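You operate a simulated robot arm through the tools that you are given. There is no shell and no other tool.

You run a simulated robot arm. Do the job below in one go: nothing can be reset, and whatever is moved stays where it is left.

## Task
First slide the door sign to SHUT, then bolt the door and switch off the back and vats lights.
Fine: the aisle and till lights stay on.
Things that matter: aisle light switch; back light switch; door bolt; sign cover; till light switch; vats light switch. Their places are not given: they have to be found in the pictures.

It is judged by the outcome, as a careful person would: the job done as asked, and still so three seconds after it is handed in. It fails if anything else is knocked over, pushed out of place, dropped, spilled or broken.

## Robot
A 7-joint arm with a two-finger parallel gripper, fixed in place. Base frame: the origin is on the floor under the middle of its stand, x ahead of it, y to its left, z up. Lengths are in m, angles in rad, forces in N, time in s.
It reaches about 1.479 m from its shoulder. Its first joint turns from -2.897 to 2.897 rad. Payload 4.4 kg.
Tool frame: the origin (TCP) lies between the finger pads and is the grasp point; the fingertips stand 0.023 m ahead of it; z points along the fingers, y is the line along which they close. The gripper opens to 0.094 m. The fingers are 0.038 m wide and 0.01 m thick; the gripper's body (0.054 by 0.096 m) begins 0.039 m behind the TCP.
Orientation is that of the tool frame in the base frame, as a unit quaternion [x, y, z, w]. With the fingers straight down and closing along the base's y, the tool's x points along the base's -x, its y along +y and its z along -z.

## Interface
- The arm moves only by the tool move_arm. Its argument "series" is a list of rows, each a list of 7 numbers: the shift along the base's x, y, z in units of 50 mm (1.0 is 50 mm), then the turn, a rotation vector about the base's x, y, z in units of 4 degrees (1.0 is 4 degrees), then the gripper command, from -1 (shut) to 1 (fully open), values between in proportion. In form: [[tx, ty, tz, wx, wy, wz, jaw], ...]. A call has 1 to 20 rows; each row shifts and turns the commanded pose from where the row before left it. A call with a number of a shift or a turn outside -1 to 1 is refused whole. Each row takes 0.2 s and may step no farther than 0.05 m and 0.15 rad from the row before; otherwise, or with a gripper value out of range, the whole call is refused. Where a pose cannot be reached the arm comes as near as it can. A force on the tool above 70 N (or 10 N above the force at the start of the call, whichever is more), or a blocked arm, ends the call early, and 0.2 s more pass. Each finger travels about 0.072 m/s and halts on what it meets, pressing with about 35 N; the grip force reading is that of the motor and also rises with nothing between the fingers. The clock runs only during rows and for 0.2 s after the last one: add rows that do not move to give the fingers time. It gives the time, the measured TCP pose, the force on the tool (base axes), the opening and the grip force at its end, in the units of the frame above (readings bear some noise), with the torque about the TCP (base axes, N m) and any sound that the robot's microphone picked up, and new pictures: "show" is both (left out), scene, wrist or none.
- Cameras (640 x 400 px; columns grow to the right, rows downward): "scene" is fixed at [0.0508, 0.5002, 1.7778]; the picture's right is [-0.34, -0.94, 0.00], its down [-0.33, 0.12, -0.94] and it looks along [0.88, -0.32, -0.35] (base axes); focal length 313 px, centre (320, 200). "wrist" rides on the gripper at [0.086, 0.016, -0.074] in the tool frame; the picture's right is [-0.18, 0.98, 0.00], its down [-0.58, -0.11, -0.81] and it looks along [-0.79, -0.15, 0.59] (tool axes); focal length 243 px, centre (320, 200).
- locate(camera, pixels): for up to 12 pixels [column, row] of the newest picture of that camera ("zoom" is the newest enlarged one), the place [x, y, z] in the base frame of the surface seen there, good to about 0.002 m. It takes no simulated time.
- zoom(camera, box): a new picture of the part [left, top, right, bottom] of that camera's present view, enlarged. It takes no simulated time.
- close_job(): hands the job in; it is judged then, once.

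Open the gripper and draw the arm clear of the work before you hand the job in, unless the task says otherwise.

The tools are called after "Request:" by a JSON object that holds its "method" and its "body". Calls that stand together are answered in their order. move_arm: Moves the arm, as the interface text tells. Its arguments: {"type":"object","properties":{"series":{"type":"array"},"show":{"type":"string","enum":["both","scene","wrist","none"]}},"required":["series"]} The other tools are called the same way: locate (camera, pixels) gives the place of the surface under pixels of a picture; zoom (camera, box) takes an enlarged picture of a part of a camera's view; close_job () hands the job in.

At the start:

```text
time_s: 0.0
ee_pos: [0.6102, 0.2673, 1.6085]
tool_rot: [0.0, 1.0, 0.0, 0.0]
contact_force: [-0.2, 0.4, 0.0]
torque: [0.02, 0.01, -0.02]
grip_width: 0.0943
gripper_force: 0.0
```

scene: 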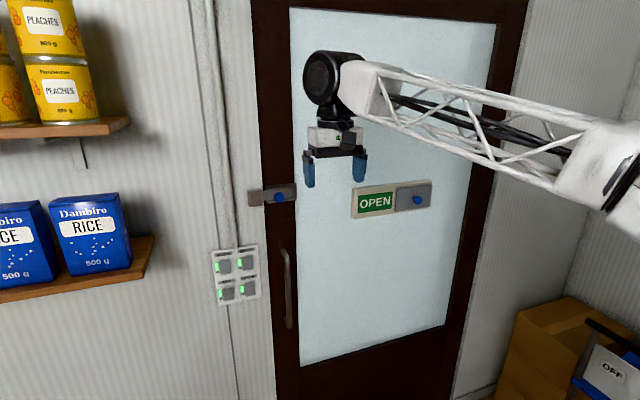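
wrist: 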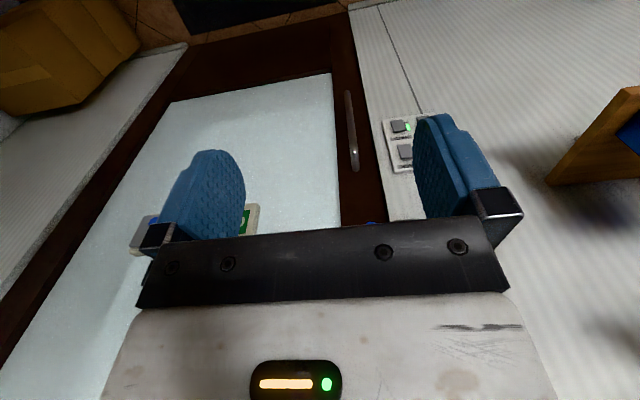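

The scene picture shows the sign (OPEN at about 375,202, cover at 413,197), the bolt at about 272,195 and a four-switch panel at about 236,275. I zoom in on each to read details.

Request:
{"method": "zoom", "body": {"camera": "scene", "box": [200, 235, 280, 310]}}

Request:
{"method": "zoom", "body": {"camera": "scene", "box": [235, 165, 445, 230]}}

```text
5.33 times, centred on (240, 272) of scene
```

zoom: 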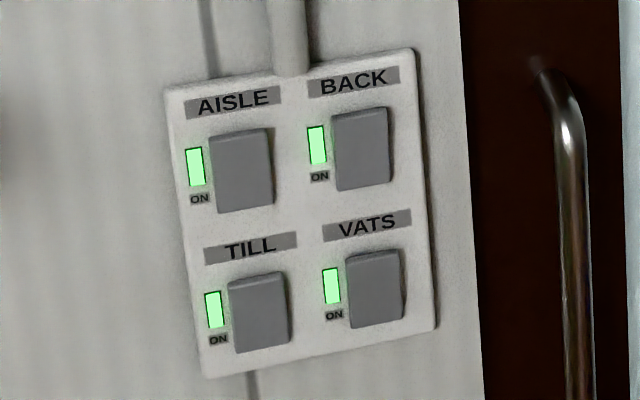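

```text
3.05 times, centred on (340, 198) of scene
```

zoom: 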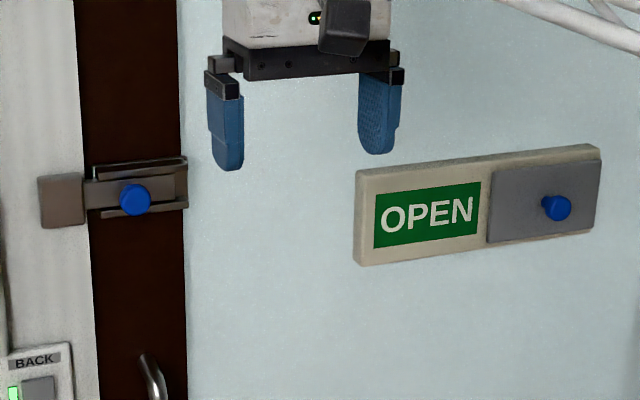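

The panel reads AISLE/BACK over TILL/VATS, all lit. I zoom closer on the bolt and the sign to see how they move.

Request:
{"method": "zoom", "body": {"camera": "scene", "box": [242, 178, 302, 213]}}

Request:
{"method": "locate", "body": {"camera": "zoom", "pixels": [[320, 200], [345, 190], [100, 200], [450, 100], [500, 250], [560, 200], [560, 100], [150, 350], [60, 350], [400, 200], [50, 120]]}}

```text
10.67 times, centred on (272, 196) of scene
```

zoom: 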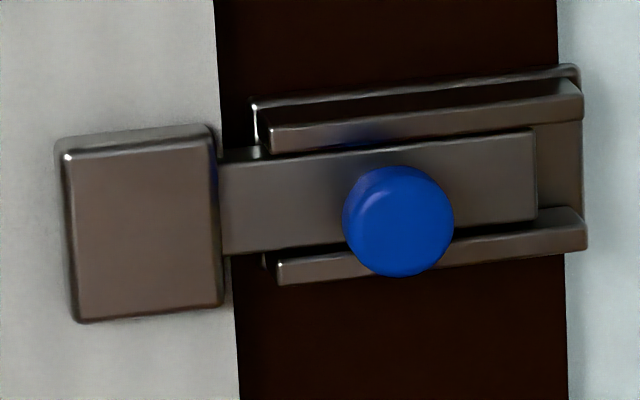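

```text
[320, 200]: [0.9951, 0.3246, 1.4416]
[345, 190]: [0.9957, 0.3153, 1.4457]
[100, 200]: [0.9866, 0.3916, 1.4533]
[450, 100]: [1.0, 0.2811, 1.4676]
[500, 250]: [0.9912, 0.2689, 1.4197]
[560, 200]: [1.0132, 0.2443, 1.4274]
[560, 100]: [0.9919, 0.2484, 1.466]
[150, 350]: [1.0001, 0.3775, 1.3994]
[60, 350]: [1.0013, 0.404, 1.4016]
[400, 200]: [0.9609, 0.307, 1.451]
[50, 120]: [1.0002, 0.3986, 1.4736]
```

The bolt knob (about 320-345,190 region) sits on a bar between guides, close to x=0.96. I measure the sign and the switch panel the same way.

Request:
{"method": "zoom", "body": {"camera": "scene", "box": [345, 172, 441, 228]}}

Request:
{"method": "locate", "body": {"camera": "zoom", "pixels": [[70, 200], [60, 110], [100, 290], [350, 100], [350, 250], [480, 180], [470, 170], [560, 100], [560, 210], [350, 180], [200, 330], [200, 60]]}}

```text
6.67 times, centred on (393, 200) of scene
```

zoom: 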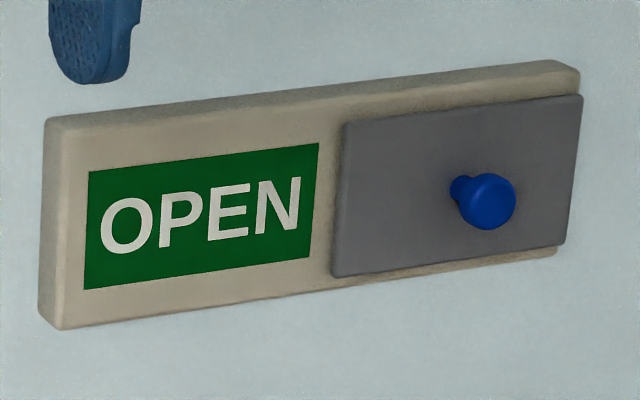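

```text
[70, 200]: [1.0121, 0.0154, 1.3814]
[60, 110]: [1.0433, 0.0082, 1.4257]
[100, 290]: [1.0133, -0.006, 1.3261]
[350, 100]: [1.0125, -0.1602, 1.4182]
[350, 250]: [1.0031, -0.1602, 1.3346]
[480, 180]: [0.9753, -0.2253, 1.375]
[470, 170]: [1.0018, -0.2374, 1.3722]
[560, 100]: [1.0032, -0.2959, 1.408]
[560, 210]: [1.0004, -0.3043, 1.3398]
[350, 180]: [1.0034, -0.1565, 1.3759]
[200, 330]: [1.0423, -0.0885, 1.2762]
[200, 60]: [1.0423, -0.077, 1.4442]
```

The cover spans y about -0.155 to -0.305 with its knob near (−0.24, z 1.374); sliding it toward +y will hide OPEN and reveal SHUT. Now the switch panel geometry.

Request:
{"method": "zoom", "body": {"camera": "scene", "box": [204, 240, 268, 308]}}

Request:
{"method": "locate", "body": {"camera": "scene", "pixels": [[246, 259], [247, 286], [224, 266], [227, 292], [246, 264], [248, 290], [258, 270], [275, 320], [287, 290], [235, 340]]}}

```text
5.88 times, centred on (236, 274) of scene
```

zoom: 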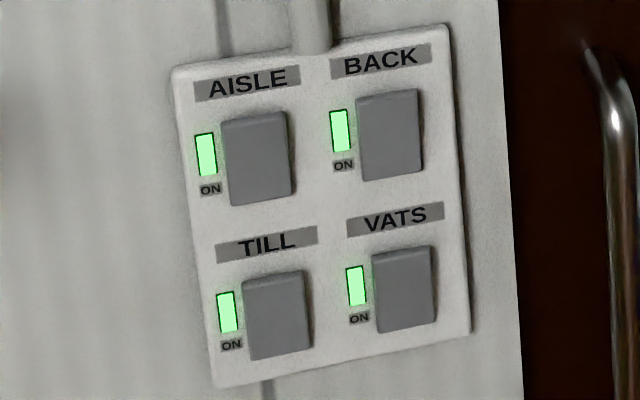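

```text
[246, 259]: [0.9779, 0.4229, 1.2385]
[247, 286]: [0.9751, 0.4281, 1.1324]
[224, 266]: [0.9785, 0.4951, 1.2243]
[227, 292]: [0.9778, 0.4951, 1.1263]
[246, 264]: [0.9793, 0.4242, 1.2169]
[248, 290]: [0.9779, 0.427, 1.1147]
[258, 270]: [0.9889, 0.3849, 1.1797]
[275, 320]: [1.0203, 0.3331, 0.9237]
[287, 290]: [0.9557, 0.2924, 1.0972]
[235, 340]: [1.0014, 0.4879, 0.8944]
```

Switch faces stand near x≈0.978, panel at ≈0.989. I sample the button corners in the zoom for more exact centres and any rocker tilt.

Request:
{"method": "locate", "body": {"camera": "zoom", "pixels": [[366, 105], [413, 98], [370, 172], [416, 165], [390, 135], [380, 262], [428, 256], [383, 325], [430, 315], [405, 290], [255, 160], [278, 315]]}}

Request:
{"method": "zoom", "body": {"camera": "scene", "box": [238, 248, 264, 275]}}

```text
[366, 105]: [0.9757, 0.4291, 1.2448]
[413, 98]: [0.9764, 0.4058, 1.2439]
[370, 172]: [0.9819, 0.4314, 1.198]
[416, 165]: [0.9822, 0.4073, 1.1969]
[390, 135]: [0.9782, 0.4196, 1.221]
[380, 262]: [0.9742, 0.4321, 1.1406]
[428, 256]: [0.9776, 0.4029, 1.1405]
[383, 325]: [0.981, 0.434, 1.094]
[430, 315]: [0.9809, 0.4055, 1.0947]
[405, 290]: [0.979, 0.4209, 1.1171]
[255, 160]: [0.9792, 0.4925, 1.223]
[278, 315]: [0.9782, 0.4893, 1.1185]
```

```text
14.81 times, centred on (251, 262) of scene
```

zoom: 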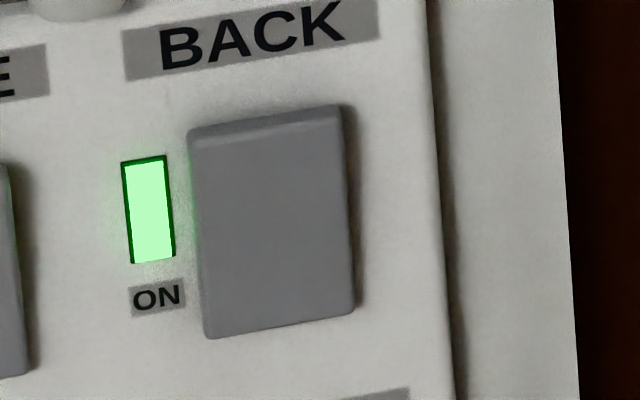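

All four rockers have their top edge standing out (x≈0.976) and bottom pushed in (≈0.982), so OFF means pressing the top. The gripper first has to point at the wall, so I start turning it about −y while moving toward the sign, well clear of everything.

Request:
{"method": "move_arm", "body": {"series": [[0, -0.4, -0.1, 0, -1, 0, 1], [0, -0.4, -0.1, 0, -1, 0, 1], [0, -0.4, -0.1, 0, -1, 0, 1], [0, -0.4, -0.1, 0, -1, 0, 1], [0, -0.4, -0.1, 0, -1, 0, 1], [0, -0.4, -0.1, 0, -1, 0, 1], [0, -0.4, -0.1, 0, -1, 0, 1], [0, -0.4, -0.1, 0, -1, 0, 1], [0, -0.4, -0.1, 0, -1, 0, 1], [0, -0.4, -0.1, 0, -1, 0, 1], [0, 0, 0, 0, 0, 0, 1]]}}

```text
time_s: 2.4
ee_pos: [0.6111, 0.0661, 1.5558]
tool_rot: [0.0, 0.94, 0.0, 0.342]
contact_force: [0.3, 0.1, -0.3]
torque: [0.03, -0.02, -0.04]
grip_width: 0.094
gripper_force: 0.0
```

scene: 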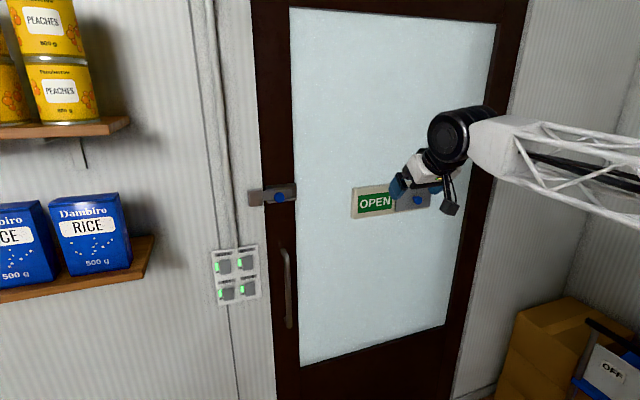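
wrist: 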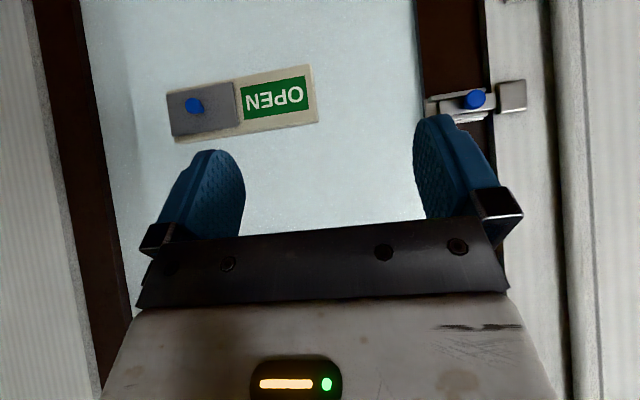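

The motion works and the wrist camera now sees the bolt (about 470,100) and sign (about 240,100) upside down. I zoom the wrist view at both for another angle.

Request:
{"method": "zoom", "body": {"camera": "wrist", "box": [415, 70, 535, 145]}}

Request:
{"method": "locate", "body": {"camera": "zoom", "pixels": [[320, 150], [220, 170], [360, 200], [400, 170], [440, 140], [470, 100], [590, 130], [80, 200], [400, 50], [200, 110]]}}

Request:
{"method": "zoom", "body": {"camera": "wrist", "box": [155, 55, 335, 150]}}

```text
5.33 times, centred on (475, 108) of wrist
```

zoom: 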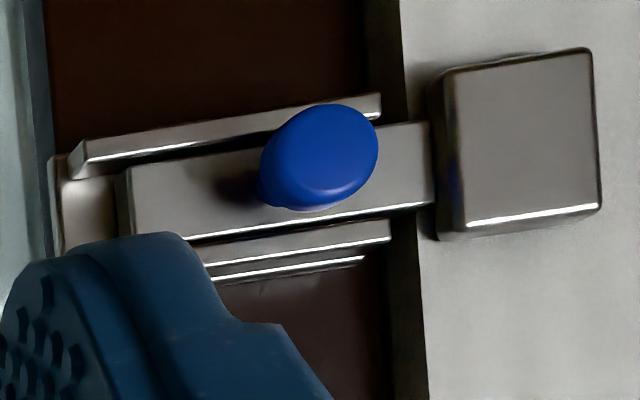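

```text
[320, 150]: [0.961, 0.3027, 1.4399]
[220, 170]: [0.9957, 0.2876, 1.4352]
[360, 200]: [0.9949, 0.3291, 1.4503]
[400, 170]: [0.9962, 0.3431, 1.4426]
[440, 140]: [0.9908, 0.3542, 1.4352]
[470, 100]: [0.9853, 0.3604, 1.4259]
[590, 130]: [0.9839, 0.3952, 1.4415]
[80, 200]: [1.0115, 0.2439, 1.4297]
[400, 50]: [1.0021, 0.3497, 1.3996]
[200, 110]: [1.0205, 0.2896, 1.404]
```

```text
3.56 times, centred on (245, 102) of wrist
```

zoom: 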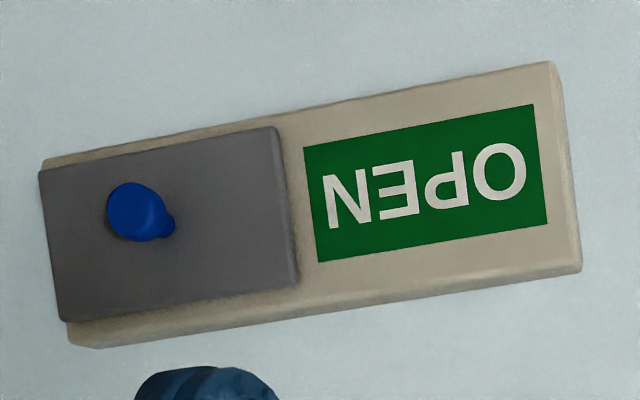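

The bolt bar ends just at the keeper's edge (y≈0.353), so it must go further +y. I locate the sign knob head from this zoom before approaching.

Request:
{"method": "locate", "body": {"camera": "zoom", "pixels": [[135, 210], [112, 208], [158, 212], [135, 190], [132, 235], [172, 228], [45, 240], [290, 200], [270, 135], [60, 310], [560, 200], [300, 150]]}}

```text
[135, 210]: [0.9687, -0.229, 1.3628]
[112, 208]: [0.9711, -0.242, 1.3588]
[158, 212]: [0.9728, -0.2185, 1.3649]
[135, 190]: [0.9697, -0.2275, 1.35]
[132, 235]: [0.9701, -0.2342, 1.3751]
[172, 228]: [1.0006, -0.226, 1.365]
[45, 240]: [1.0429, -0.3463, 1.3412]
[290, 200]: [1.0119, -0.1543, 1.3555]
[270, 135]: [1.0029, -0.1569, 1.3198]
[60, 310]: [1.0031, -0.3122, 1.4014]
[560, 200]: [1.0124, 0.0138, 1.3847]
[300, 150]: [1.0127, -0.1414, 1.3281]
```

Sign knob head centre is about (0.969, −0.231, 1.363), cover face at x 1.003. I finish the turn to face the wall and stop about 0.1 m short of the knob.

Request:
{"method": "move_arm", "body": {"series": [[0.38, -0.457, -0.295, 0, -1, 0, 1], [0.38, -0.457, -0.295, 0, -1, 0, 1], [0.38, -0.457, -0.295, 0, -1, 0, 1], [0.38, -0.457, -0.295, 0, -1, 0, 1], [0.38, -0.457, -0.295, 0, -1, 0, 1], [0.38, -0.457, -0.295, 0, -1, 0, 1], [0.38, -0.457, -0.295, 0, -1, 0, 1], [0.38, -0.457, -0.295, 0, -1, 0, 1], [0.38, -0.457, -0.295, 0, -1, 0, 1], [0.38, -0.457, -0.295, 0, -1, 0, 1], [0.38, -0.457, -0.295, 0, -1, 0, 1], [0.38, -0.457, -0.295, 0, -1, 0, 1], [0.38, -0.457, -0.295, 0, -0.5, 0, 1], [0, 0, 0, 0, 0, 0, 1], [0, 0, 0, 0, 0, 0, 1]]}}

```text
time_s: 5.6
ee_pos: [0.8584, -0.2308, 1.367]
tool_rot: [0.0, 0.707, 0.0, 0.707]
contact_force: [0.2, 0.3, 0.1]
torque: [0.06, -0.01, 0.01]
grip_width: 0.0938
gripper_force: 0.0
```

scene: 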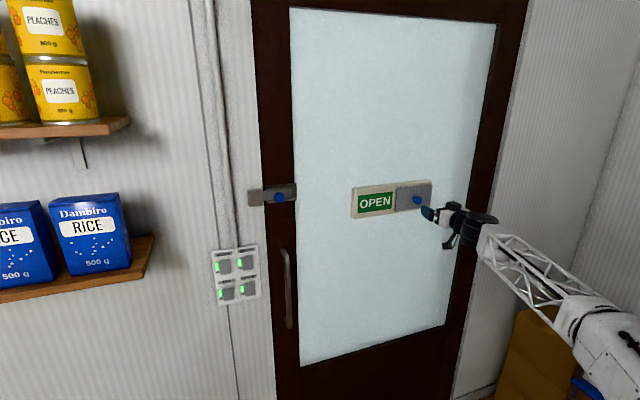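
wrist: 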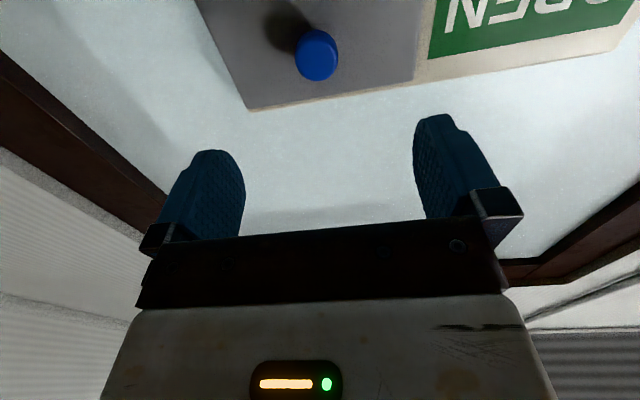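

The gripper points straight at the wall at (0.858, −0.231, 1.367). The knob shows at about (317,55) in the wrist view, so I re-measure it.

Request:
{"method": "zoom", "body": {"camera": "wrist", "box": [240, 0, 400, 100]}}

Request:
{"method": "locate", "body": {"camera": "zoom", "pixels": [[310, 200], [240, 230], [380, 210], [310, 150], [310, 260], [290, 140], [200, 60], [500, 150]]}}

```text
4.00 times, centred on (320, 50) of wrist
```

zoom: 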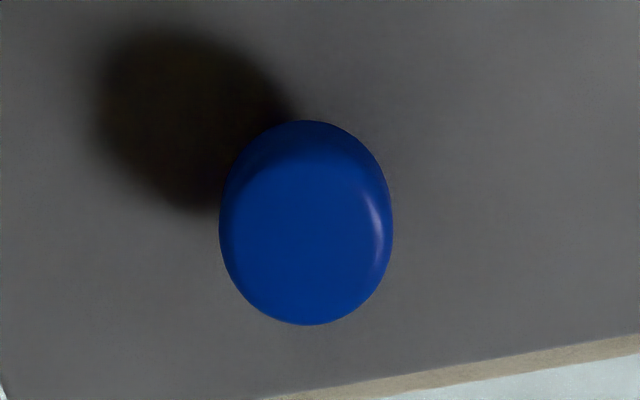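

```text
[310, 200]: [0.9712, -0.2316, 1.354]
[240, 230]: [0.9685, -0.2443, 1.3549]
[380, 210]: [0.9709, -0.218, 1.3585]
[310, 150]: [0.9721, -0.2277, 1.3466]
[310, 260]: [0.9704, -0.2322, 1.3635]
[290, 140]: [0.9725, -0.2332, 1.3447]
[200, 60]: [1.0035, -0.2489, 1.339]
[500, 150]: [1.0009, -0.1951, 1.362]
```

Knob centre measures about (y −0.231, z 1.360), 26 mm wide. I advance 0.11 m with open fingers straddling it, stopping with the fingertips about 9 mm off the cover.

Request:
{"method": "move_arm", "body": {"series": [[0.4, 0, -0.02, 0, 0, 0, 1], [0.4, 0, -0.02, 0, 0, 0, 1], [0.4, 0, -0.02, 0, 0, 0, 1], [0.4, 0, -0.02, 0, 0, 0, 1], [0.3, 0, -0.02, 0, 0, 0, 1], [0.2, 0, -0.02, 0, 0, 0, 1], [0.1, 0, 0, 0, 0, 0, 1], [0, 0, 0, 0, 0, 0, 1], [0, 0, 0, 0, 0, 0, 1]]}}

```text
time_s: 7.6
ee_pos: [0.9689, -0.2303, 1.361]
tool_rot: [-0.001, 0.707, 0.0, 0.707]
contact_force: [-0.1, 0.3, -0.3]
torque: [0.01, -0.01, -0.01]
grip_width: 0.0939
gripper_force: 0.0
```

scene: 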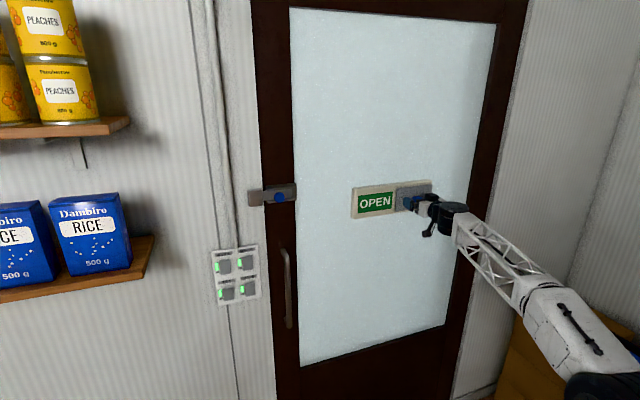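
wrist: 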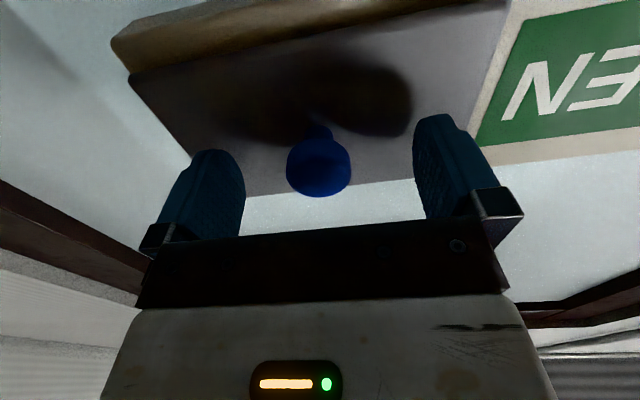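

The knob (318,168) sits between the open fingers without contact. I close the gripper in place on it.

Request:
{"method": "move_arm", "body": {"series": [[0, 0, 0, 0, 0, 0, -1], [0, 0, 0, 0, 0, 0, -1], [0, 0, 0, 0, 0, 0, -1], [0, 0, 0, 0, 0, 0, -1], [0, 0, 0, 0, 0, 0, -1]], "show": "wrist"}}

```text
time_s: 8.8
ee_pos: [0.9682, -0.2318, 1.3599]
tool_rot: [0.0, 0.707, -0.001, 0.707]
contact_force: [0.2, -1.2, 0.9]
torque: [-0.04, -0.01, -0.01]
grip_width: 0.031
gripper_force: 45.3
```

wrist: 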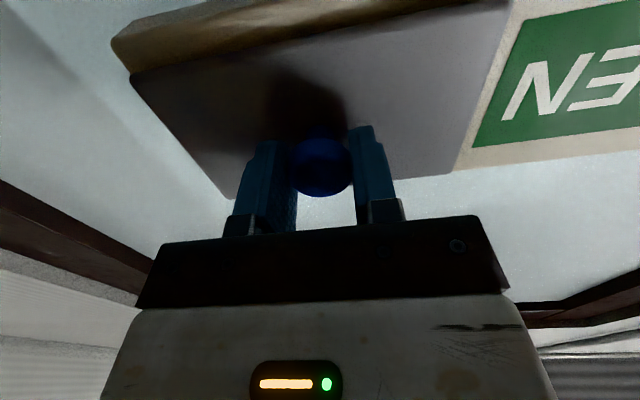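

The knob is held (opening 0.031 m, motor 45 N). I slide it 50 mm toward +y in small steps and check the force.

Request:
{"method": "move_arm", "body": {"series": [[0, 0.15, 0, 0, 0, 0, -1], [0, 0.2, 0, 0, 0, 0, -1], [0, 0.2, 0, 0, 0, 0, -1], [0, 0.2, 0, 0, 0, 0, -1], [0, 0.25, 0, 0, 0, 0, -1]]}}

```text
time_s: 10.0
ee_pos: [0.9685, -0.1805, 1.3604]
tool_rot: [-0.001, 0.707, 0.001, 0.707]
contact_force: [3.4, -1.0, 16.4]
torque: [0.02, -0.16, 0.03]
grip_width: 0.0308
gripper_force: 44.9
```

scene: 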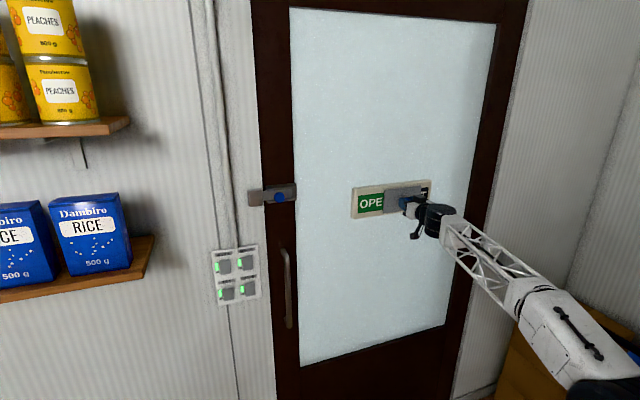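
wrist: 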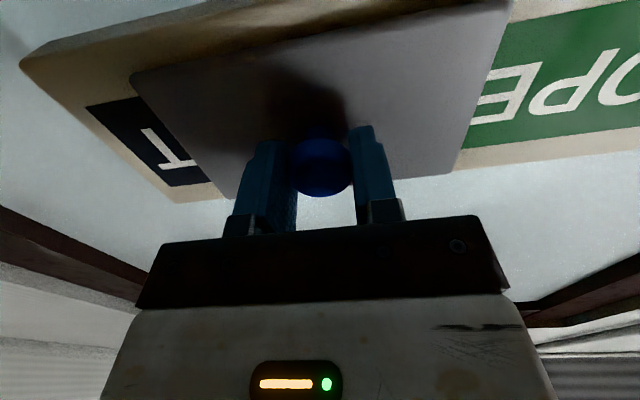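

The cover slid 50 mm and the T of SHUT appears, but force in z rose to 16 N, suggesting the track is slightly tilted. I measure the tilt from the board's edge.

Request:
{"method": "zoom", "body": {"camera": "scene", "box": [345, 172, 441, 228]}}

Request:
{"method": "locate", "body": {"camera": "zoom", "pixels": [[92, 178], [87, 284], [190, 162], [190, 272], [70, 140], [270, 110], [60, 315], [240, 285], [280, 140], [480, 108]]}}

```text
6.67 times, centred on (393, 200) of scene
```

zoom: 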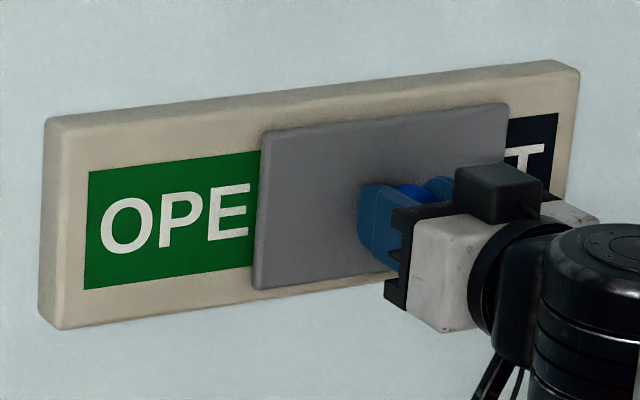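

```text
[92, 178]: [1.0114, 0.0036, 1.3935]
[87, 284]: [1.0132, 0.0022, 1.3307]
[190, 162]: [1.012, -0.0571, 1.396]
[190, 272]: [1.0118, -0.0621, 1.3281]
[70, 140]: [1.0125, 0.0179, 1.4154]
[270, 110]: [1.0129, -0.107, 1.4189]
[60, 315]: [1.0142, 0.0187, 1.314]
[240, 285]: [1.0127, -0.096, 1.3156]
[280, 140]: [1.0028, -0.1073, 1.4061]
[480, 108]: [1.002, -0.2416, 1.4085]
```

The label edges come out level within about 1 mm, so the z load is small misalignment. I continue sliding 50 mm toward +y with a slight upward easing of about 1 mm.

Request:
{"method": "move_arm", "body": {"series": [[0, 0.2, 0.01, 0, 0, 0, -1], [0, 0.2, 0.01, 0, 0, 0, -1], [0, 0.2, 0.01, 0, 0, 0, -1], [0, 0.2, 0.0, 0, 0, 0, -1], [0, 0.2, 0.0, 0, 0, 0, -1]]}}

```text
time_s: 11.2
ee_pos: [0.9682, -0.1318, 1.359]
tool_rot: [-0.001, 0.708, 0.001, 0.706]
contact_force: [6.6, -0.5, -2.9]
torque: [-0.11, 0.07, 0.07]
grip_width: 0.0308
gripper_force: 44.9
```

scene: 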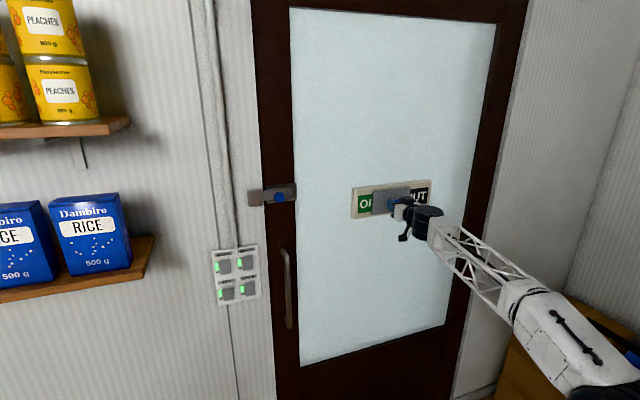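
wrist: 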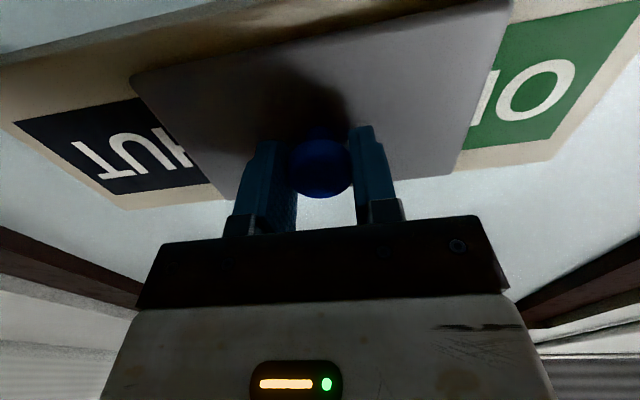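

UT of SHUT is uncovered and forces are low. I slide another 50 mm.

Request:
{"method": "move_arm", "body": {"series": [[0, 0.2, 0, 0, 0, 0, -1], [0, 0.2, 0, 0, 0, 0, -1], [0, 0.2, 0, 0, 0, 0, -1], [0, 0.2, 0, 0, 0, 0, -1], [0, 0.2, 0, 0, 0, 0, -1]]}}

```text
time_s: 12.4
ee_pos: [0.9682, -0.0821, 1.3602]
tool_rot: [0.0, 0.708, 0.0, 0.706]
contact_force: [13.1, -1.0, -8.1]
torque: [0.02, 0.12, 0.02]
grip_width: 0.0311
gripper_force: 44.7
```

scene: 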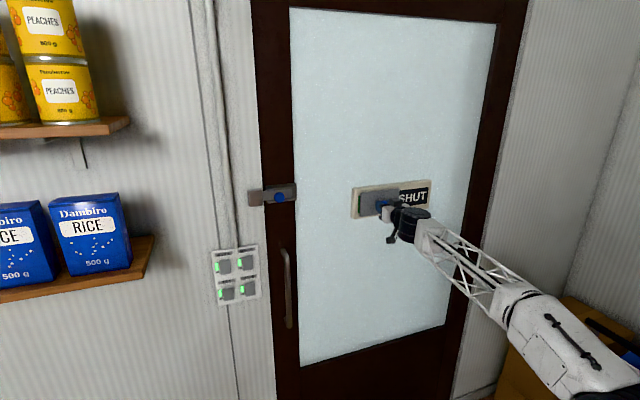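
wrist: 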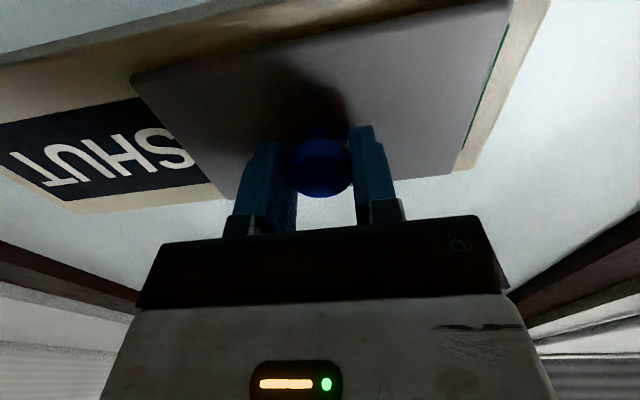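

SHUT is almost entirely shown; a green sliver remains at (490,80) in the wrist view. I move on in 3–4 mm steps, watching for the end stop.

Request:
{"method": "move_arm", "body": {"series": [[0.01, 0.08, -0.005, 0, 0, 0, -1], [0.01, 0.08, 0, 0, 0, 0, -1], [0, 0.06, 0, 0, 0, 0, -1], [0, 0.06, 0, 0, 0, 0, -1]]}}

```text
time_s: 13.4
ee_pos: [0.969, -0.0673, 1.3606]
tool_rot: [-0.001, 0.707, 0.0, 0.707]
contact_force: [-30.6, 0.1, -14.7]
torque: [0.02, 0.18, 0.01]
grip_width: 0.0308
gripper_force: 45.0
```

scene: 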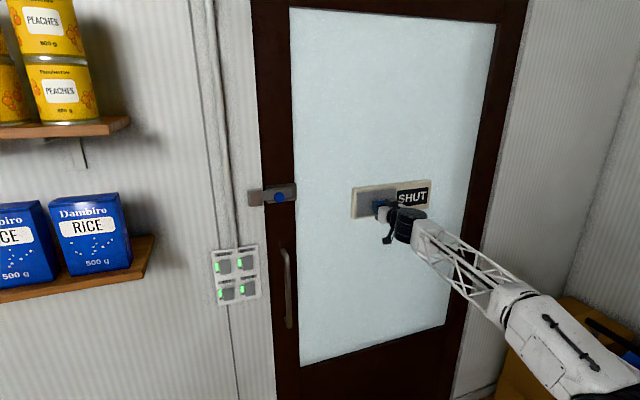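
wrist: 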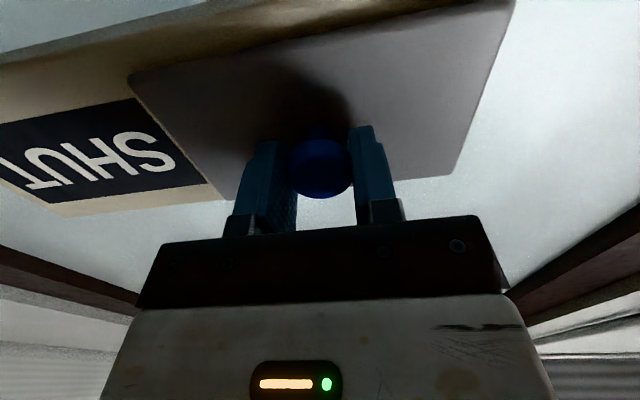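

SHUT is fully exposed now; x force −31 N shows I eased too far forward, so I back off 0.7 mm in x and 0.4 mm in z while inching on toward the stop.

Request:
{"method": "move_arm", "body": {"series": [[-0.014, 0, -0.008, 0, 0, 0, -1], [0, 0.05, 0, 0, 0, 0, -1], [0, 0.05, 0, 0, 0, 0, -1]]}}

Request:
{"method": "zoom", "body": {"camera": "scene", "box": [345, 172, 441, 228]}}

```text
time_s: 14.4
ee_pos: [0.9678, -0.0681, 1.3596]
tool_rot: [0.003, 0.707, -0.002, 0.707]
contact_force: [24.8, -29.5, 5.1]
torque: [-0.01, -0.12, -0.3]
grip_width: 0.0308
gripper_force: 45.0
stopped in row 3: the force on the tool passed its limit at 72 N (the readings are from after the stop); the commanded pose is now the measured one
```

scene: 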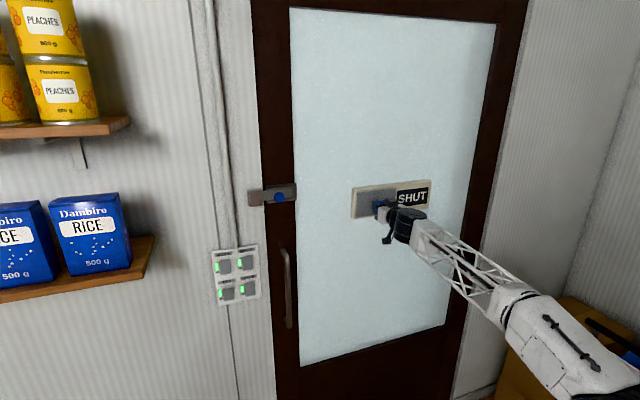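
wrist: 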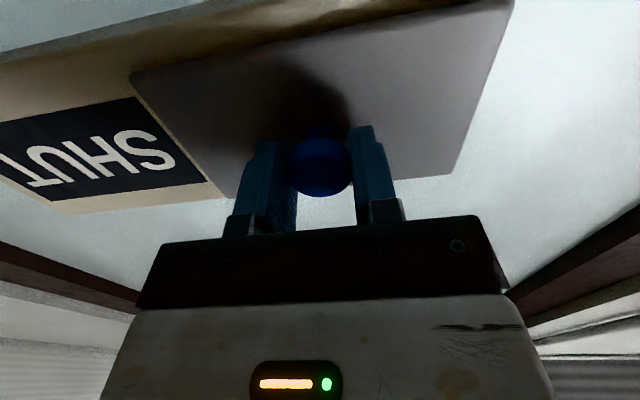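

```text
6.67 times, centred on (393, 200) of scene
```

zoom: 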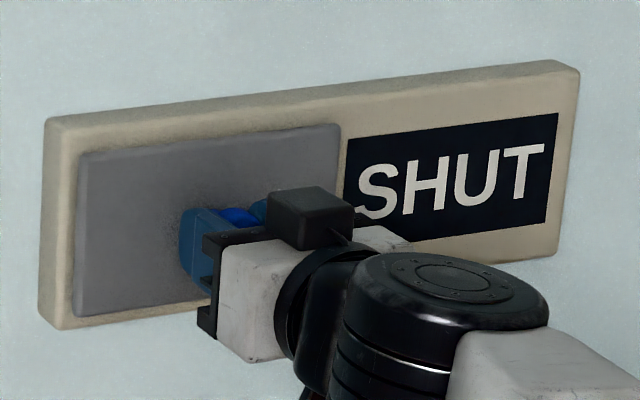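

The end stop was met (force 72 N), OPEN is fully covered and SHUT fully shown. I open the fingers in place, then back straight out.

Request:
{"method": "move_arm", "body": {"series": [[0, 0, 0, 0, 0, 0, -0.2], [0, 0, 0, 0, 0, 0, 0.4], [0, 0, 0, 0, 0, 0, 0.4], [0, 0, 0, 0, 0, 0, 0.4], [-0.2, 0, 0, 0, 0, 0, 0.4], [-0.4, 0, 0, 0, 0, 0, 0.4], [-0.5, 0, 0, 0, 0, 0, 0.4], [-0.5, 0, 0, 0, 0, 0, 0.4], [-0.5, 0, 0, 0, 0, 0, 0.4]]}}

Request:
{"method": "zoom", "body": {"camera": "scene", "box": [345, 172, 441, 228]}}

```text
time_s: 16.4
ee_pos: [0.8642, -0.065, 1.3612]
tool_rot: [0.002, 0.707, -0.002, 0.707]
contact_force: [0.2, 0.1, -0.8]
torque: [-0.01, -0.03, -0.01]
grip_width: 0.0656
gripper_force: 0.1
```

scene: 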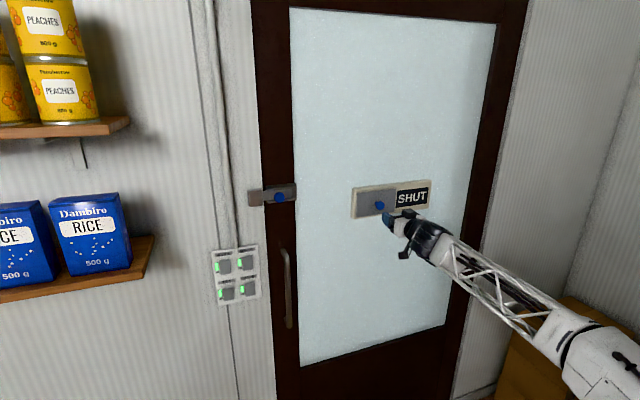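
wrist: 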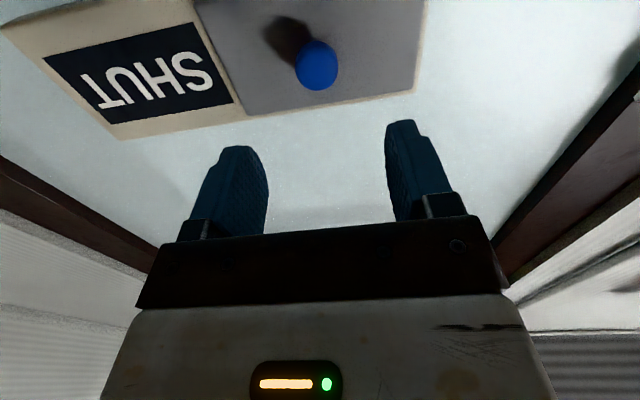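

```text
6.67 times, centred on (393, 200) of scene
```

zoom: 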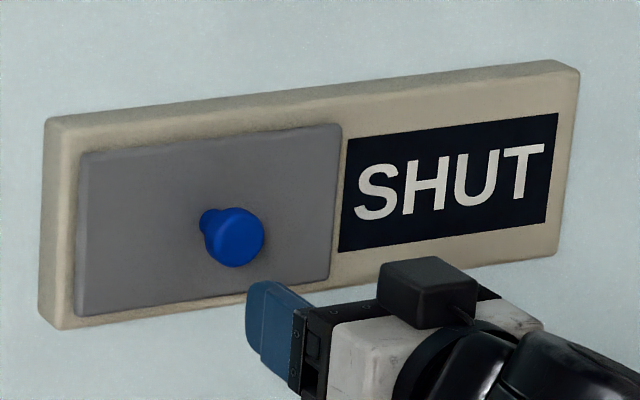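

The sign reads SHUT and stays there. Next I move in free space to face the bolt knob near (y 0.306, z 1.445), staying about 0.1 m off the wall.

Request:
{"method": "move_arm", "body": {"series": [[-0.03, 0.6, 0.168, 0, 0, 0, 1], [-0.03, 0.78, 0.168, 0, 0, 0, 1], [-0.03, 0.78, 0.168, 0, 0, 0, 1], [-0.03, 0.78, 0.168, 0, 0, 0, 1], [-0.03, 0.78, 0.168, 0, 0, 0, 1], [-0.03, 0.78, 0.168, 0, 0, 0, 1], [-0.03, 0.78, 0.168, 0, 0, 0, 1], [-0.03, 0.78, 0.168, 0, 0, 0, 1], [-0.03, 0.78, 0.168, 0, 0, 0, 1], [-0.03, 0.58, 0.168, 0, 0, 0, 1], [0, 0, 0, 0, 0, 0, 1], [0, 0, 0, 0, 0, 0, 1]]}}

Request:
{"method": "zoom", "body": {"camera": "wrist", "box": [220, 0, 460, 150]}}

```text
time_s: 19.0
ee_pos: [0.8482, 0.286, 1.4416]
tool_rot: [0.002, 0.707, -0.002, 0.708]
contact_force: [-0.9, 0.6, -0.6]
torque: [0.04, 0.0, -0.03]
grip_width: 0.0941
gripper_force: 0.2
out of reach, approached as far as the arm can: row 3
```

scene: 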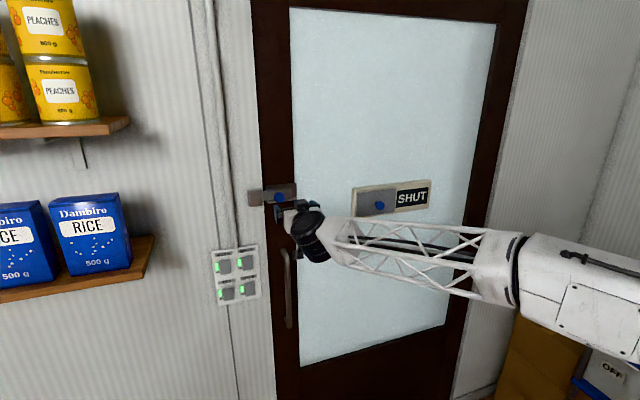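
wrist: 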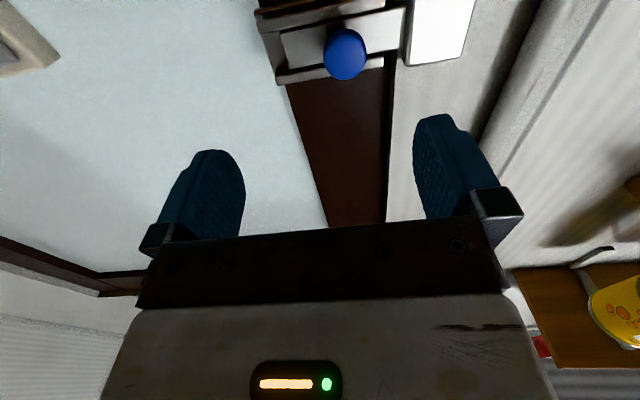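

```text
2.67 times, centred on (340, 75) of wrist
```

zoom: 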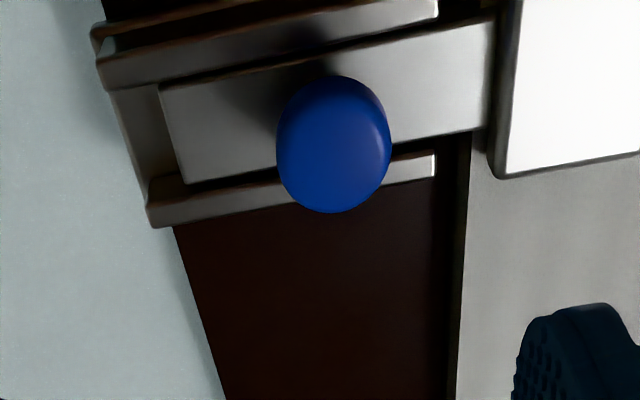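

The arm lagged briefly at row 3 (a reach snag) but ended at (0.848, 0.286, 1.442). The knob shows at about (345,53) in the wrist view; I measure it and the keeper.

Request:
{"method": "locate", "body": {"camera": "zoom", "pixels": [[335, 140], [285, 150], [385, 140], [330, 90], [333, 205], [230, 130], [440, 80], [515, 150], [560, 60], [490, 90], [420, 170], [300, 60]]}}

```text
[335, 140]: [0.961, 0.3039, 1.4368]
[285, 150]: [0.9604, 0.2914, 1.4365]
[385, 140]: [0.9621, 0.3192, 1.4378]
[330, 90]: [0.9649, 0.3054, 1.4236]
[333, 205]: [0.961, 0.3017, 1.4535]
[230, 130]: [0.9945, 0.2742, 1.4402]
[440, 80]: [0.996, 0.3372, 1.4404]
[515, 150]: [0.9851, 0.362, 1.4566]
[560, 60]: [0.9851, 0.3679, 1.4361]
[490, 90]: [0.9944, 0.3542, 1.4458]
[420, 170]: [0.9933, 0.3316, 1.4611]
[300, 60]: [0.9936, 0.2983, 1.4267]
```

Knob centre is (y 0.3045, z 1.439), front x 0.961; keeper face x 0.985. I align the TCP in y/z and narrow the fingers to about 60 mm so they stay clear of the keeper.

Request:
{"method": "move_arm", "body": {"series": [[0, 0.2, -0.05, 0, 0, 0, 0.28], [0, 0.17, 0, 0, 0, 0, 0.28], [0, 0, 0, 0, 0, 0, 0.28], [0, 0, 0, 0, 0, 0, 0.28]]}}

```text
time_s: 20.0
ee_pos: [0.849, 0.3028, 1.4385]
tool_rot: [0.001, 0.707, -0.002, 0.708]
contact_force: [-1.2, -0.4, -0.1]
torque: [0.05, -0.04, 0.01]
grip_width: 0.0602
gripper_force: 0.0
```

scene: 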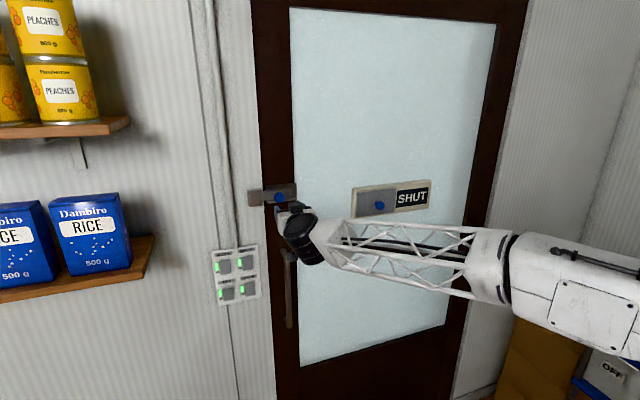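
wrist: 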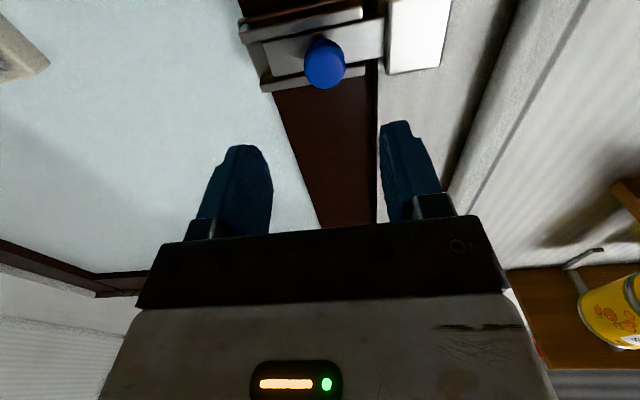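

The TCP is aligned (y 0.303, z 1.4385) with a 60 mm opening. I advance 0.107 m so the fingers straddle the bolt knob, fingertips stopping near x 0.979.

Request:
{"method": "move_arm", "body": {"series": [[0.4, 0.01, 0, 0, 0, 0, 0.28], [0.4, 0.01, 0, 0, 0, 0, 0.28], [0.4, 0.01, 0, 0, 0, 0, 0.28], [0.35, 0, 0, 0, 0, 0, 0.28], [0.25, 0, 0, 0, 0, 0, 0.28], [0.2, 0, 0, 0, 0, 0, 0.28], [0.14, 0, 0, 0, 0, 0, 0.28], [0, 0, 0, 0, 0, 0, 0.28], [0, 0, 0, 0, 0, 0, 0.28]]}}

```text
time_s: 22.0
ee_pos: [0.9559, 0.3039, 1.4374]
tool_rot: [0.001, 0.707, -0.001, 0.707]
contact_force: [-0.3, 0.0, 0.5]
torque: [0.01, 0.0, 0.03]
grip_width: 0.0602
gripper_force: 0.0
```

scene: 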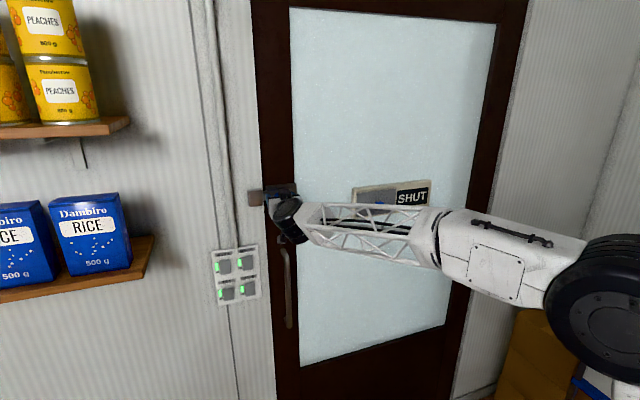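
wrist: 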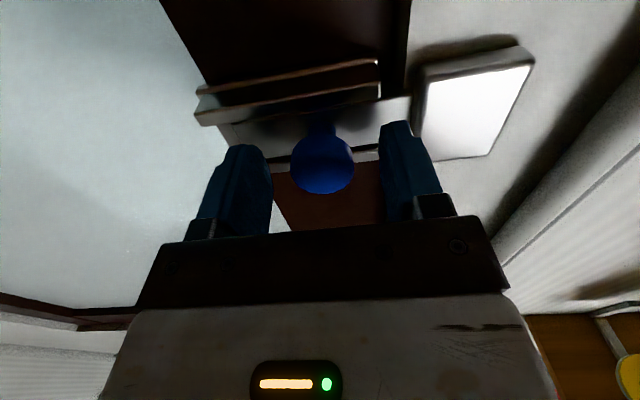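

The knob (322,165) is between the fingers, no contact. I close on it.

Request:
{"method": "move_arm", "body": {"series": [[0, 0, 0, 0, 0, 0, -1], [0, 0, 0, 0, 0, 0, -1], [0, 0, 0, 0, 0, 0, -1], [0, 0, 0, 0, 0, 0, -1]], "show": "wrist"}}

```text
time_s: 23.0
ee_pos: [0.9545, 0.3054, 1.438]
tool_rot: [0.002, 0.707, -0.002, 0.707]
contact_force: [3.5, 11.8, 1.9]
torque: [-0.03, -0.06, 0.16]
grip_width: 0.031
gripper_force: 45.2
```

wrist: 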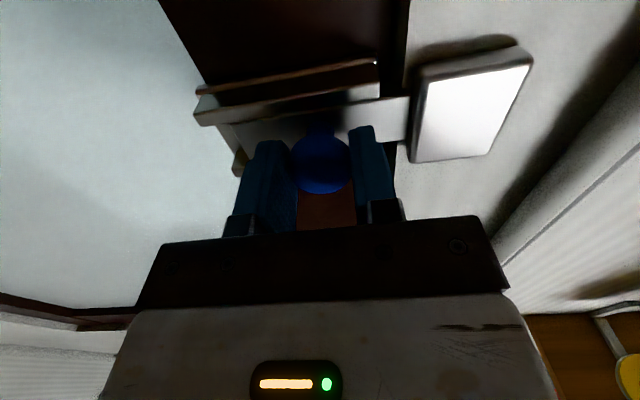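

The bolt knob is gripped (0.031 m). I slide it toward +y into the keeper, 24 mm in 6 mm steps.

Request:
{"method": "move_arm", "body": {"series": [[0, 0.12, 0, 0, 0, 0, -1], [0, 0.12, 0, 0, 0, 0, -1], [0, 0.12, 0, 0, 0, 0, -1], [0, 0.12, 0, 0, 0, 0, -1]]}}

```text
time_s: 24.0
ee_pos: [0.9571, 0.3281, 1.4382]
tool_rot: [0.002, 0.707, -0.002, 0.707]
contact_force: [-29.0, -0.7, -8.7]
torque: [0.02, 0.14, -0.04]
grip_width: 0.0307
gripper_force: 45.3
```

scene: 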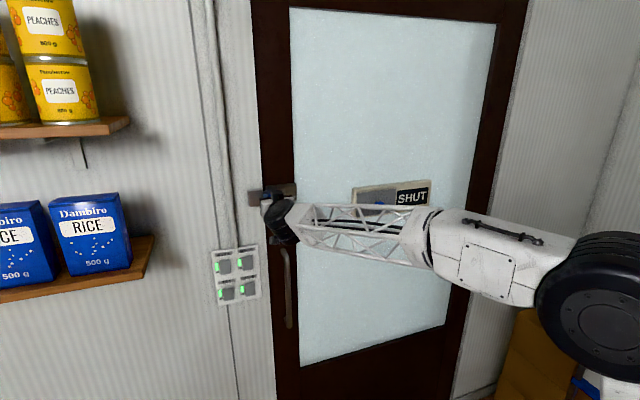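
wrist: 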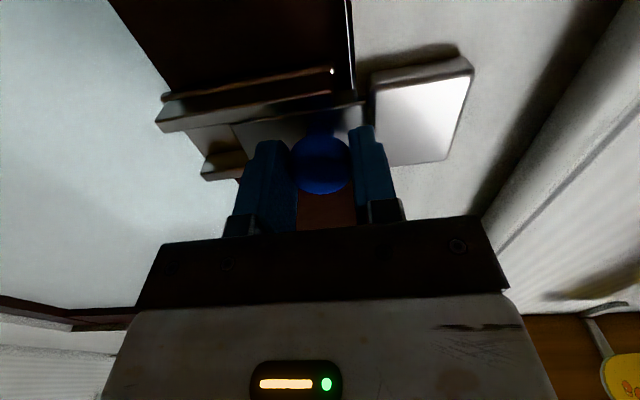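

The bolt moved 23 mm; x force −29 N means the tool presses forward slightly, so I ease back 0.6 mm and continue in 4 mm steps.

Request:
{"method": "move_arm", "body": {"series": [[-0.012, 0.05, -0.004, 0, 0, 0, -1], [0, 0.08, 0, 0, 0, 0, -1], [0, 0.08, 0, 0, 0, 0, -1], [0, 0.06, 0, 0, 0, 0, -1]]}}

```text
time_s: 25.0
ee_pos: [0.9542, 0.3424, 1.4387]
tool_rot: [0.001, 0.706, -0.001, 0.708]
contact_force: [17.6, 0.6, 15.2]
torque: [-0.03, -0.22, 0.01]
grip_width: 0.0309
gripper_force: 45.3
```

scene: 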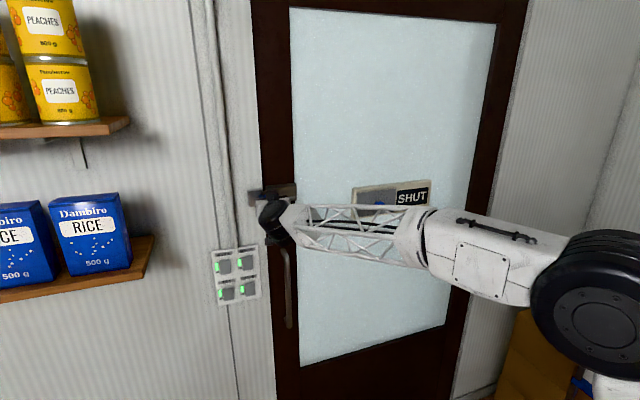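
wrist: 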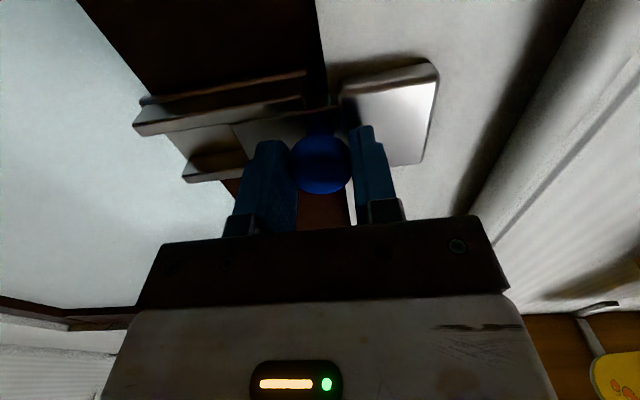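

No end stop yet (y force ≈0, y 0.342). I keep inching +y in 2–3 mm steps until the stop.

Request:
{"method": "move_arm", "body": {"series": [[0.004, 0.05, 0.004, 0, 0, 0, -1], [0, 0.05, 0, 0, 0, 0, -1], [0, 0.05, 0, 0, 0, 0, -1], [0, 0.05, 0, 0, 0, 0, -1]]}}

```text
time_s: 26.1
ee_pos: [0.9547, 0.3461, 1.4381]
tool_rot: [0.005, 0.706, -0.004, 0.708]
contact_force: [-21.3, -29.5, -6.9]
torque: [0.03, -0.04, -0.62]
grip_width: 0.0308
gripper_force: 45.3
stopped in row 4: the force on the tool passed its limit at 72 N (the readings are from after the stop); the commanded pose is now the measured one
```

scene: 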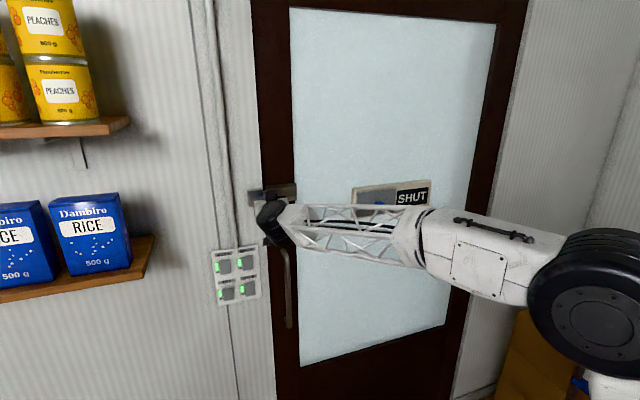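
wrist: 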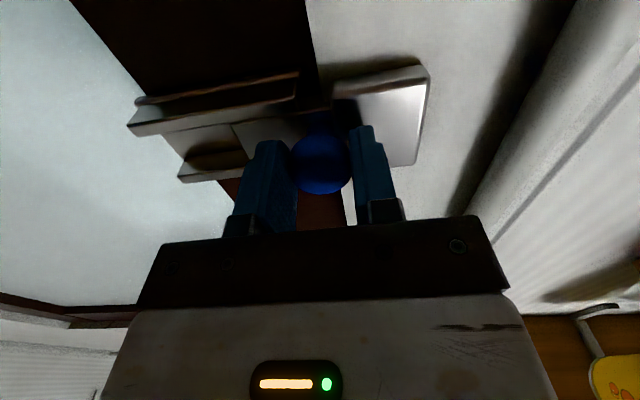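

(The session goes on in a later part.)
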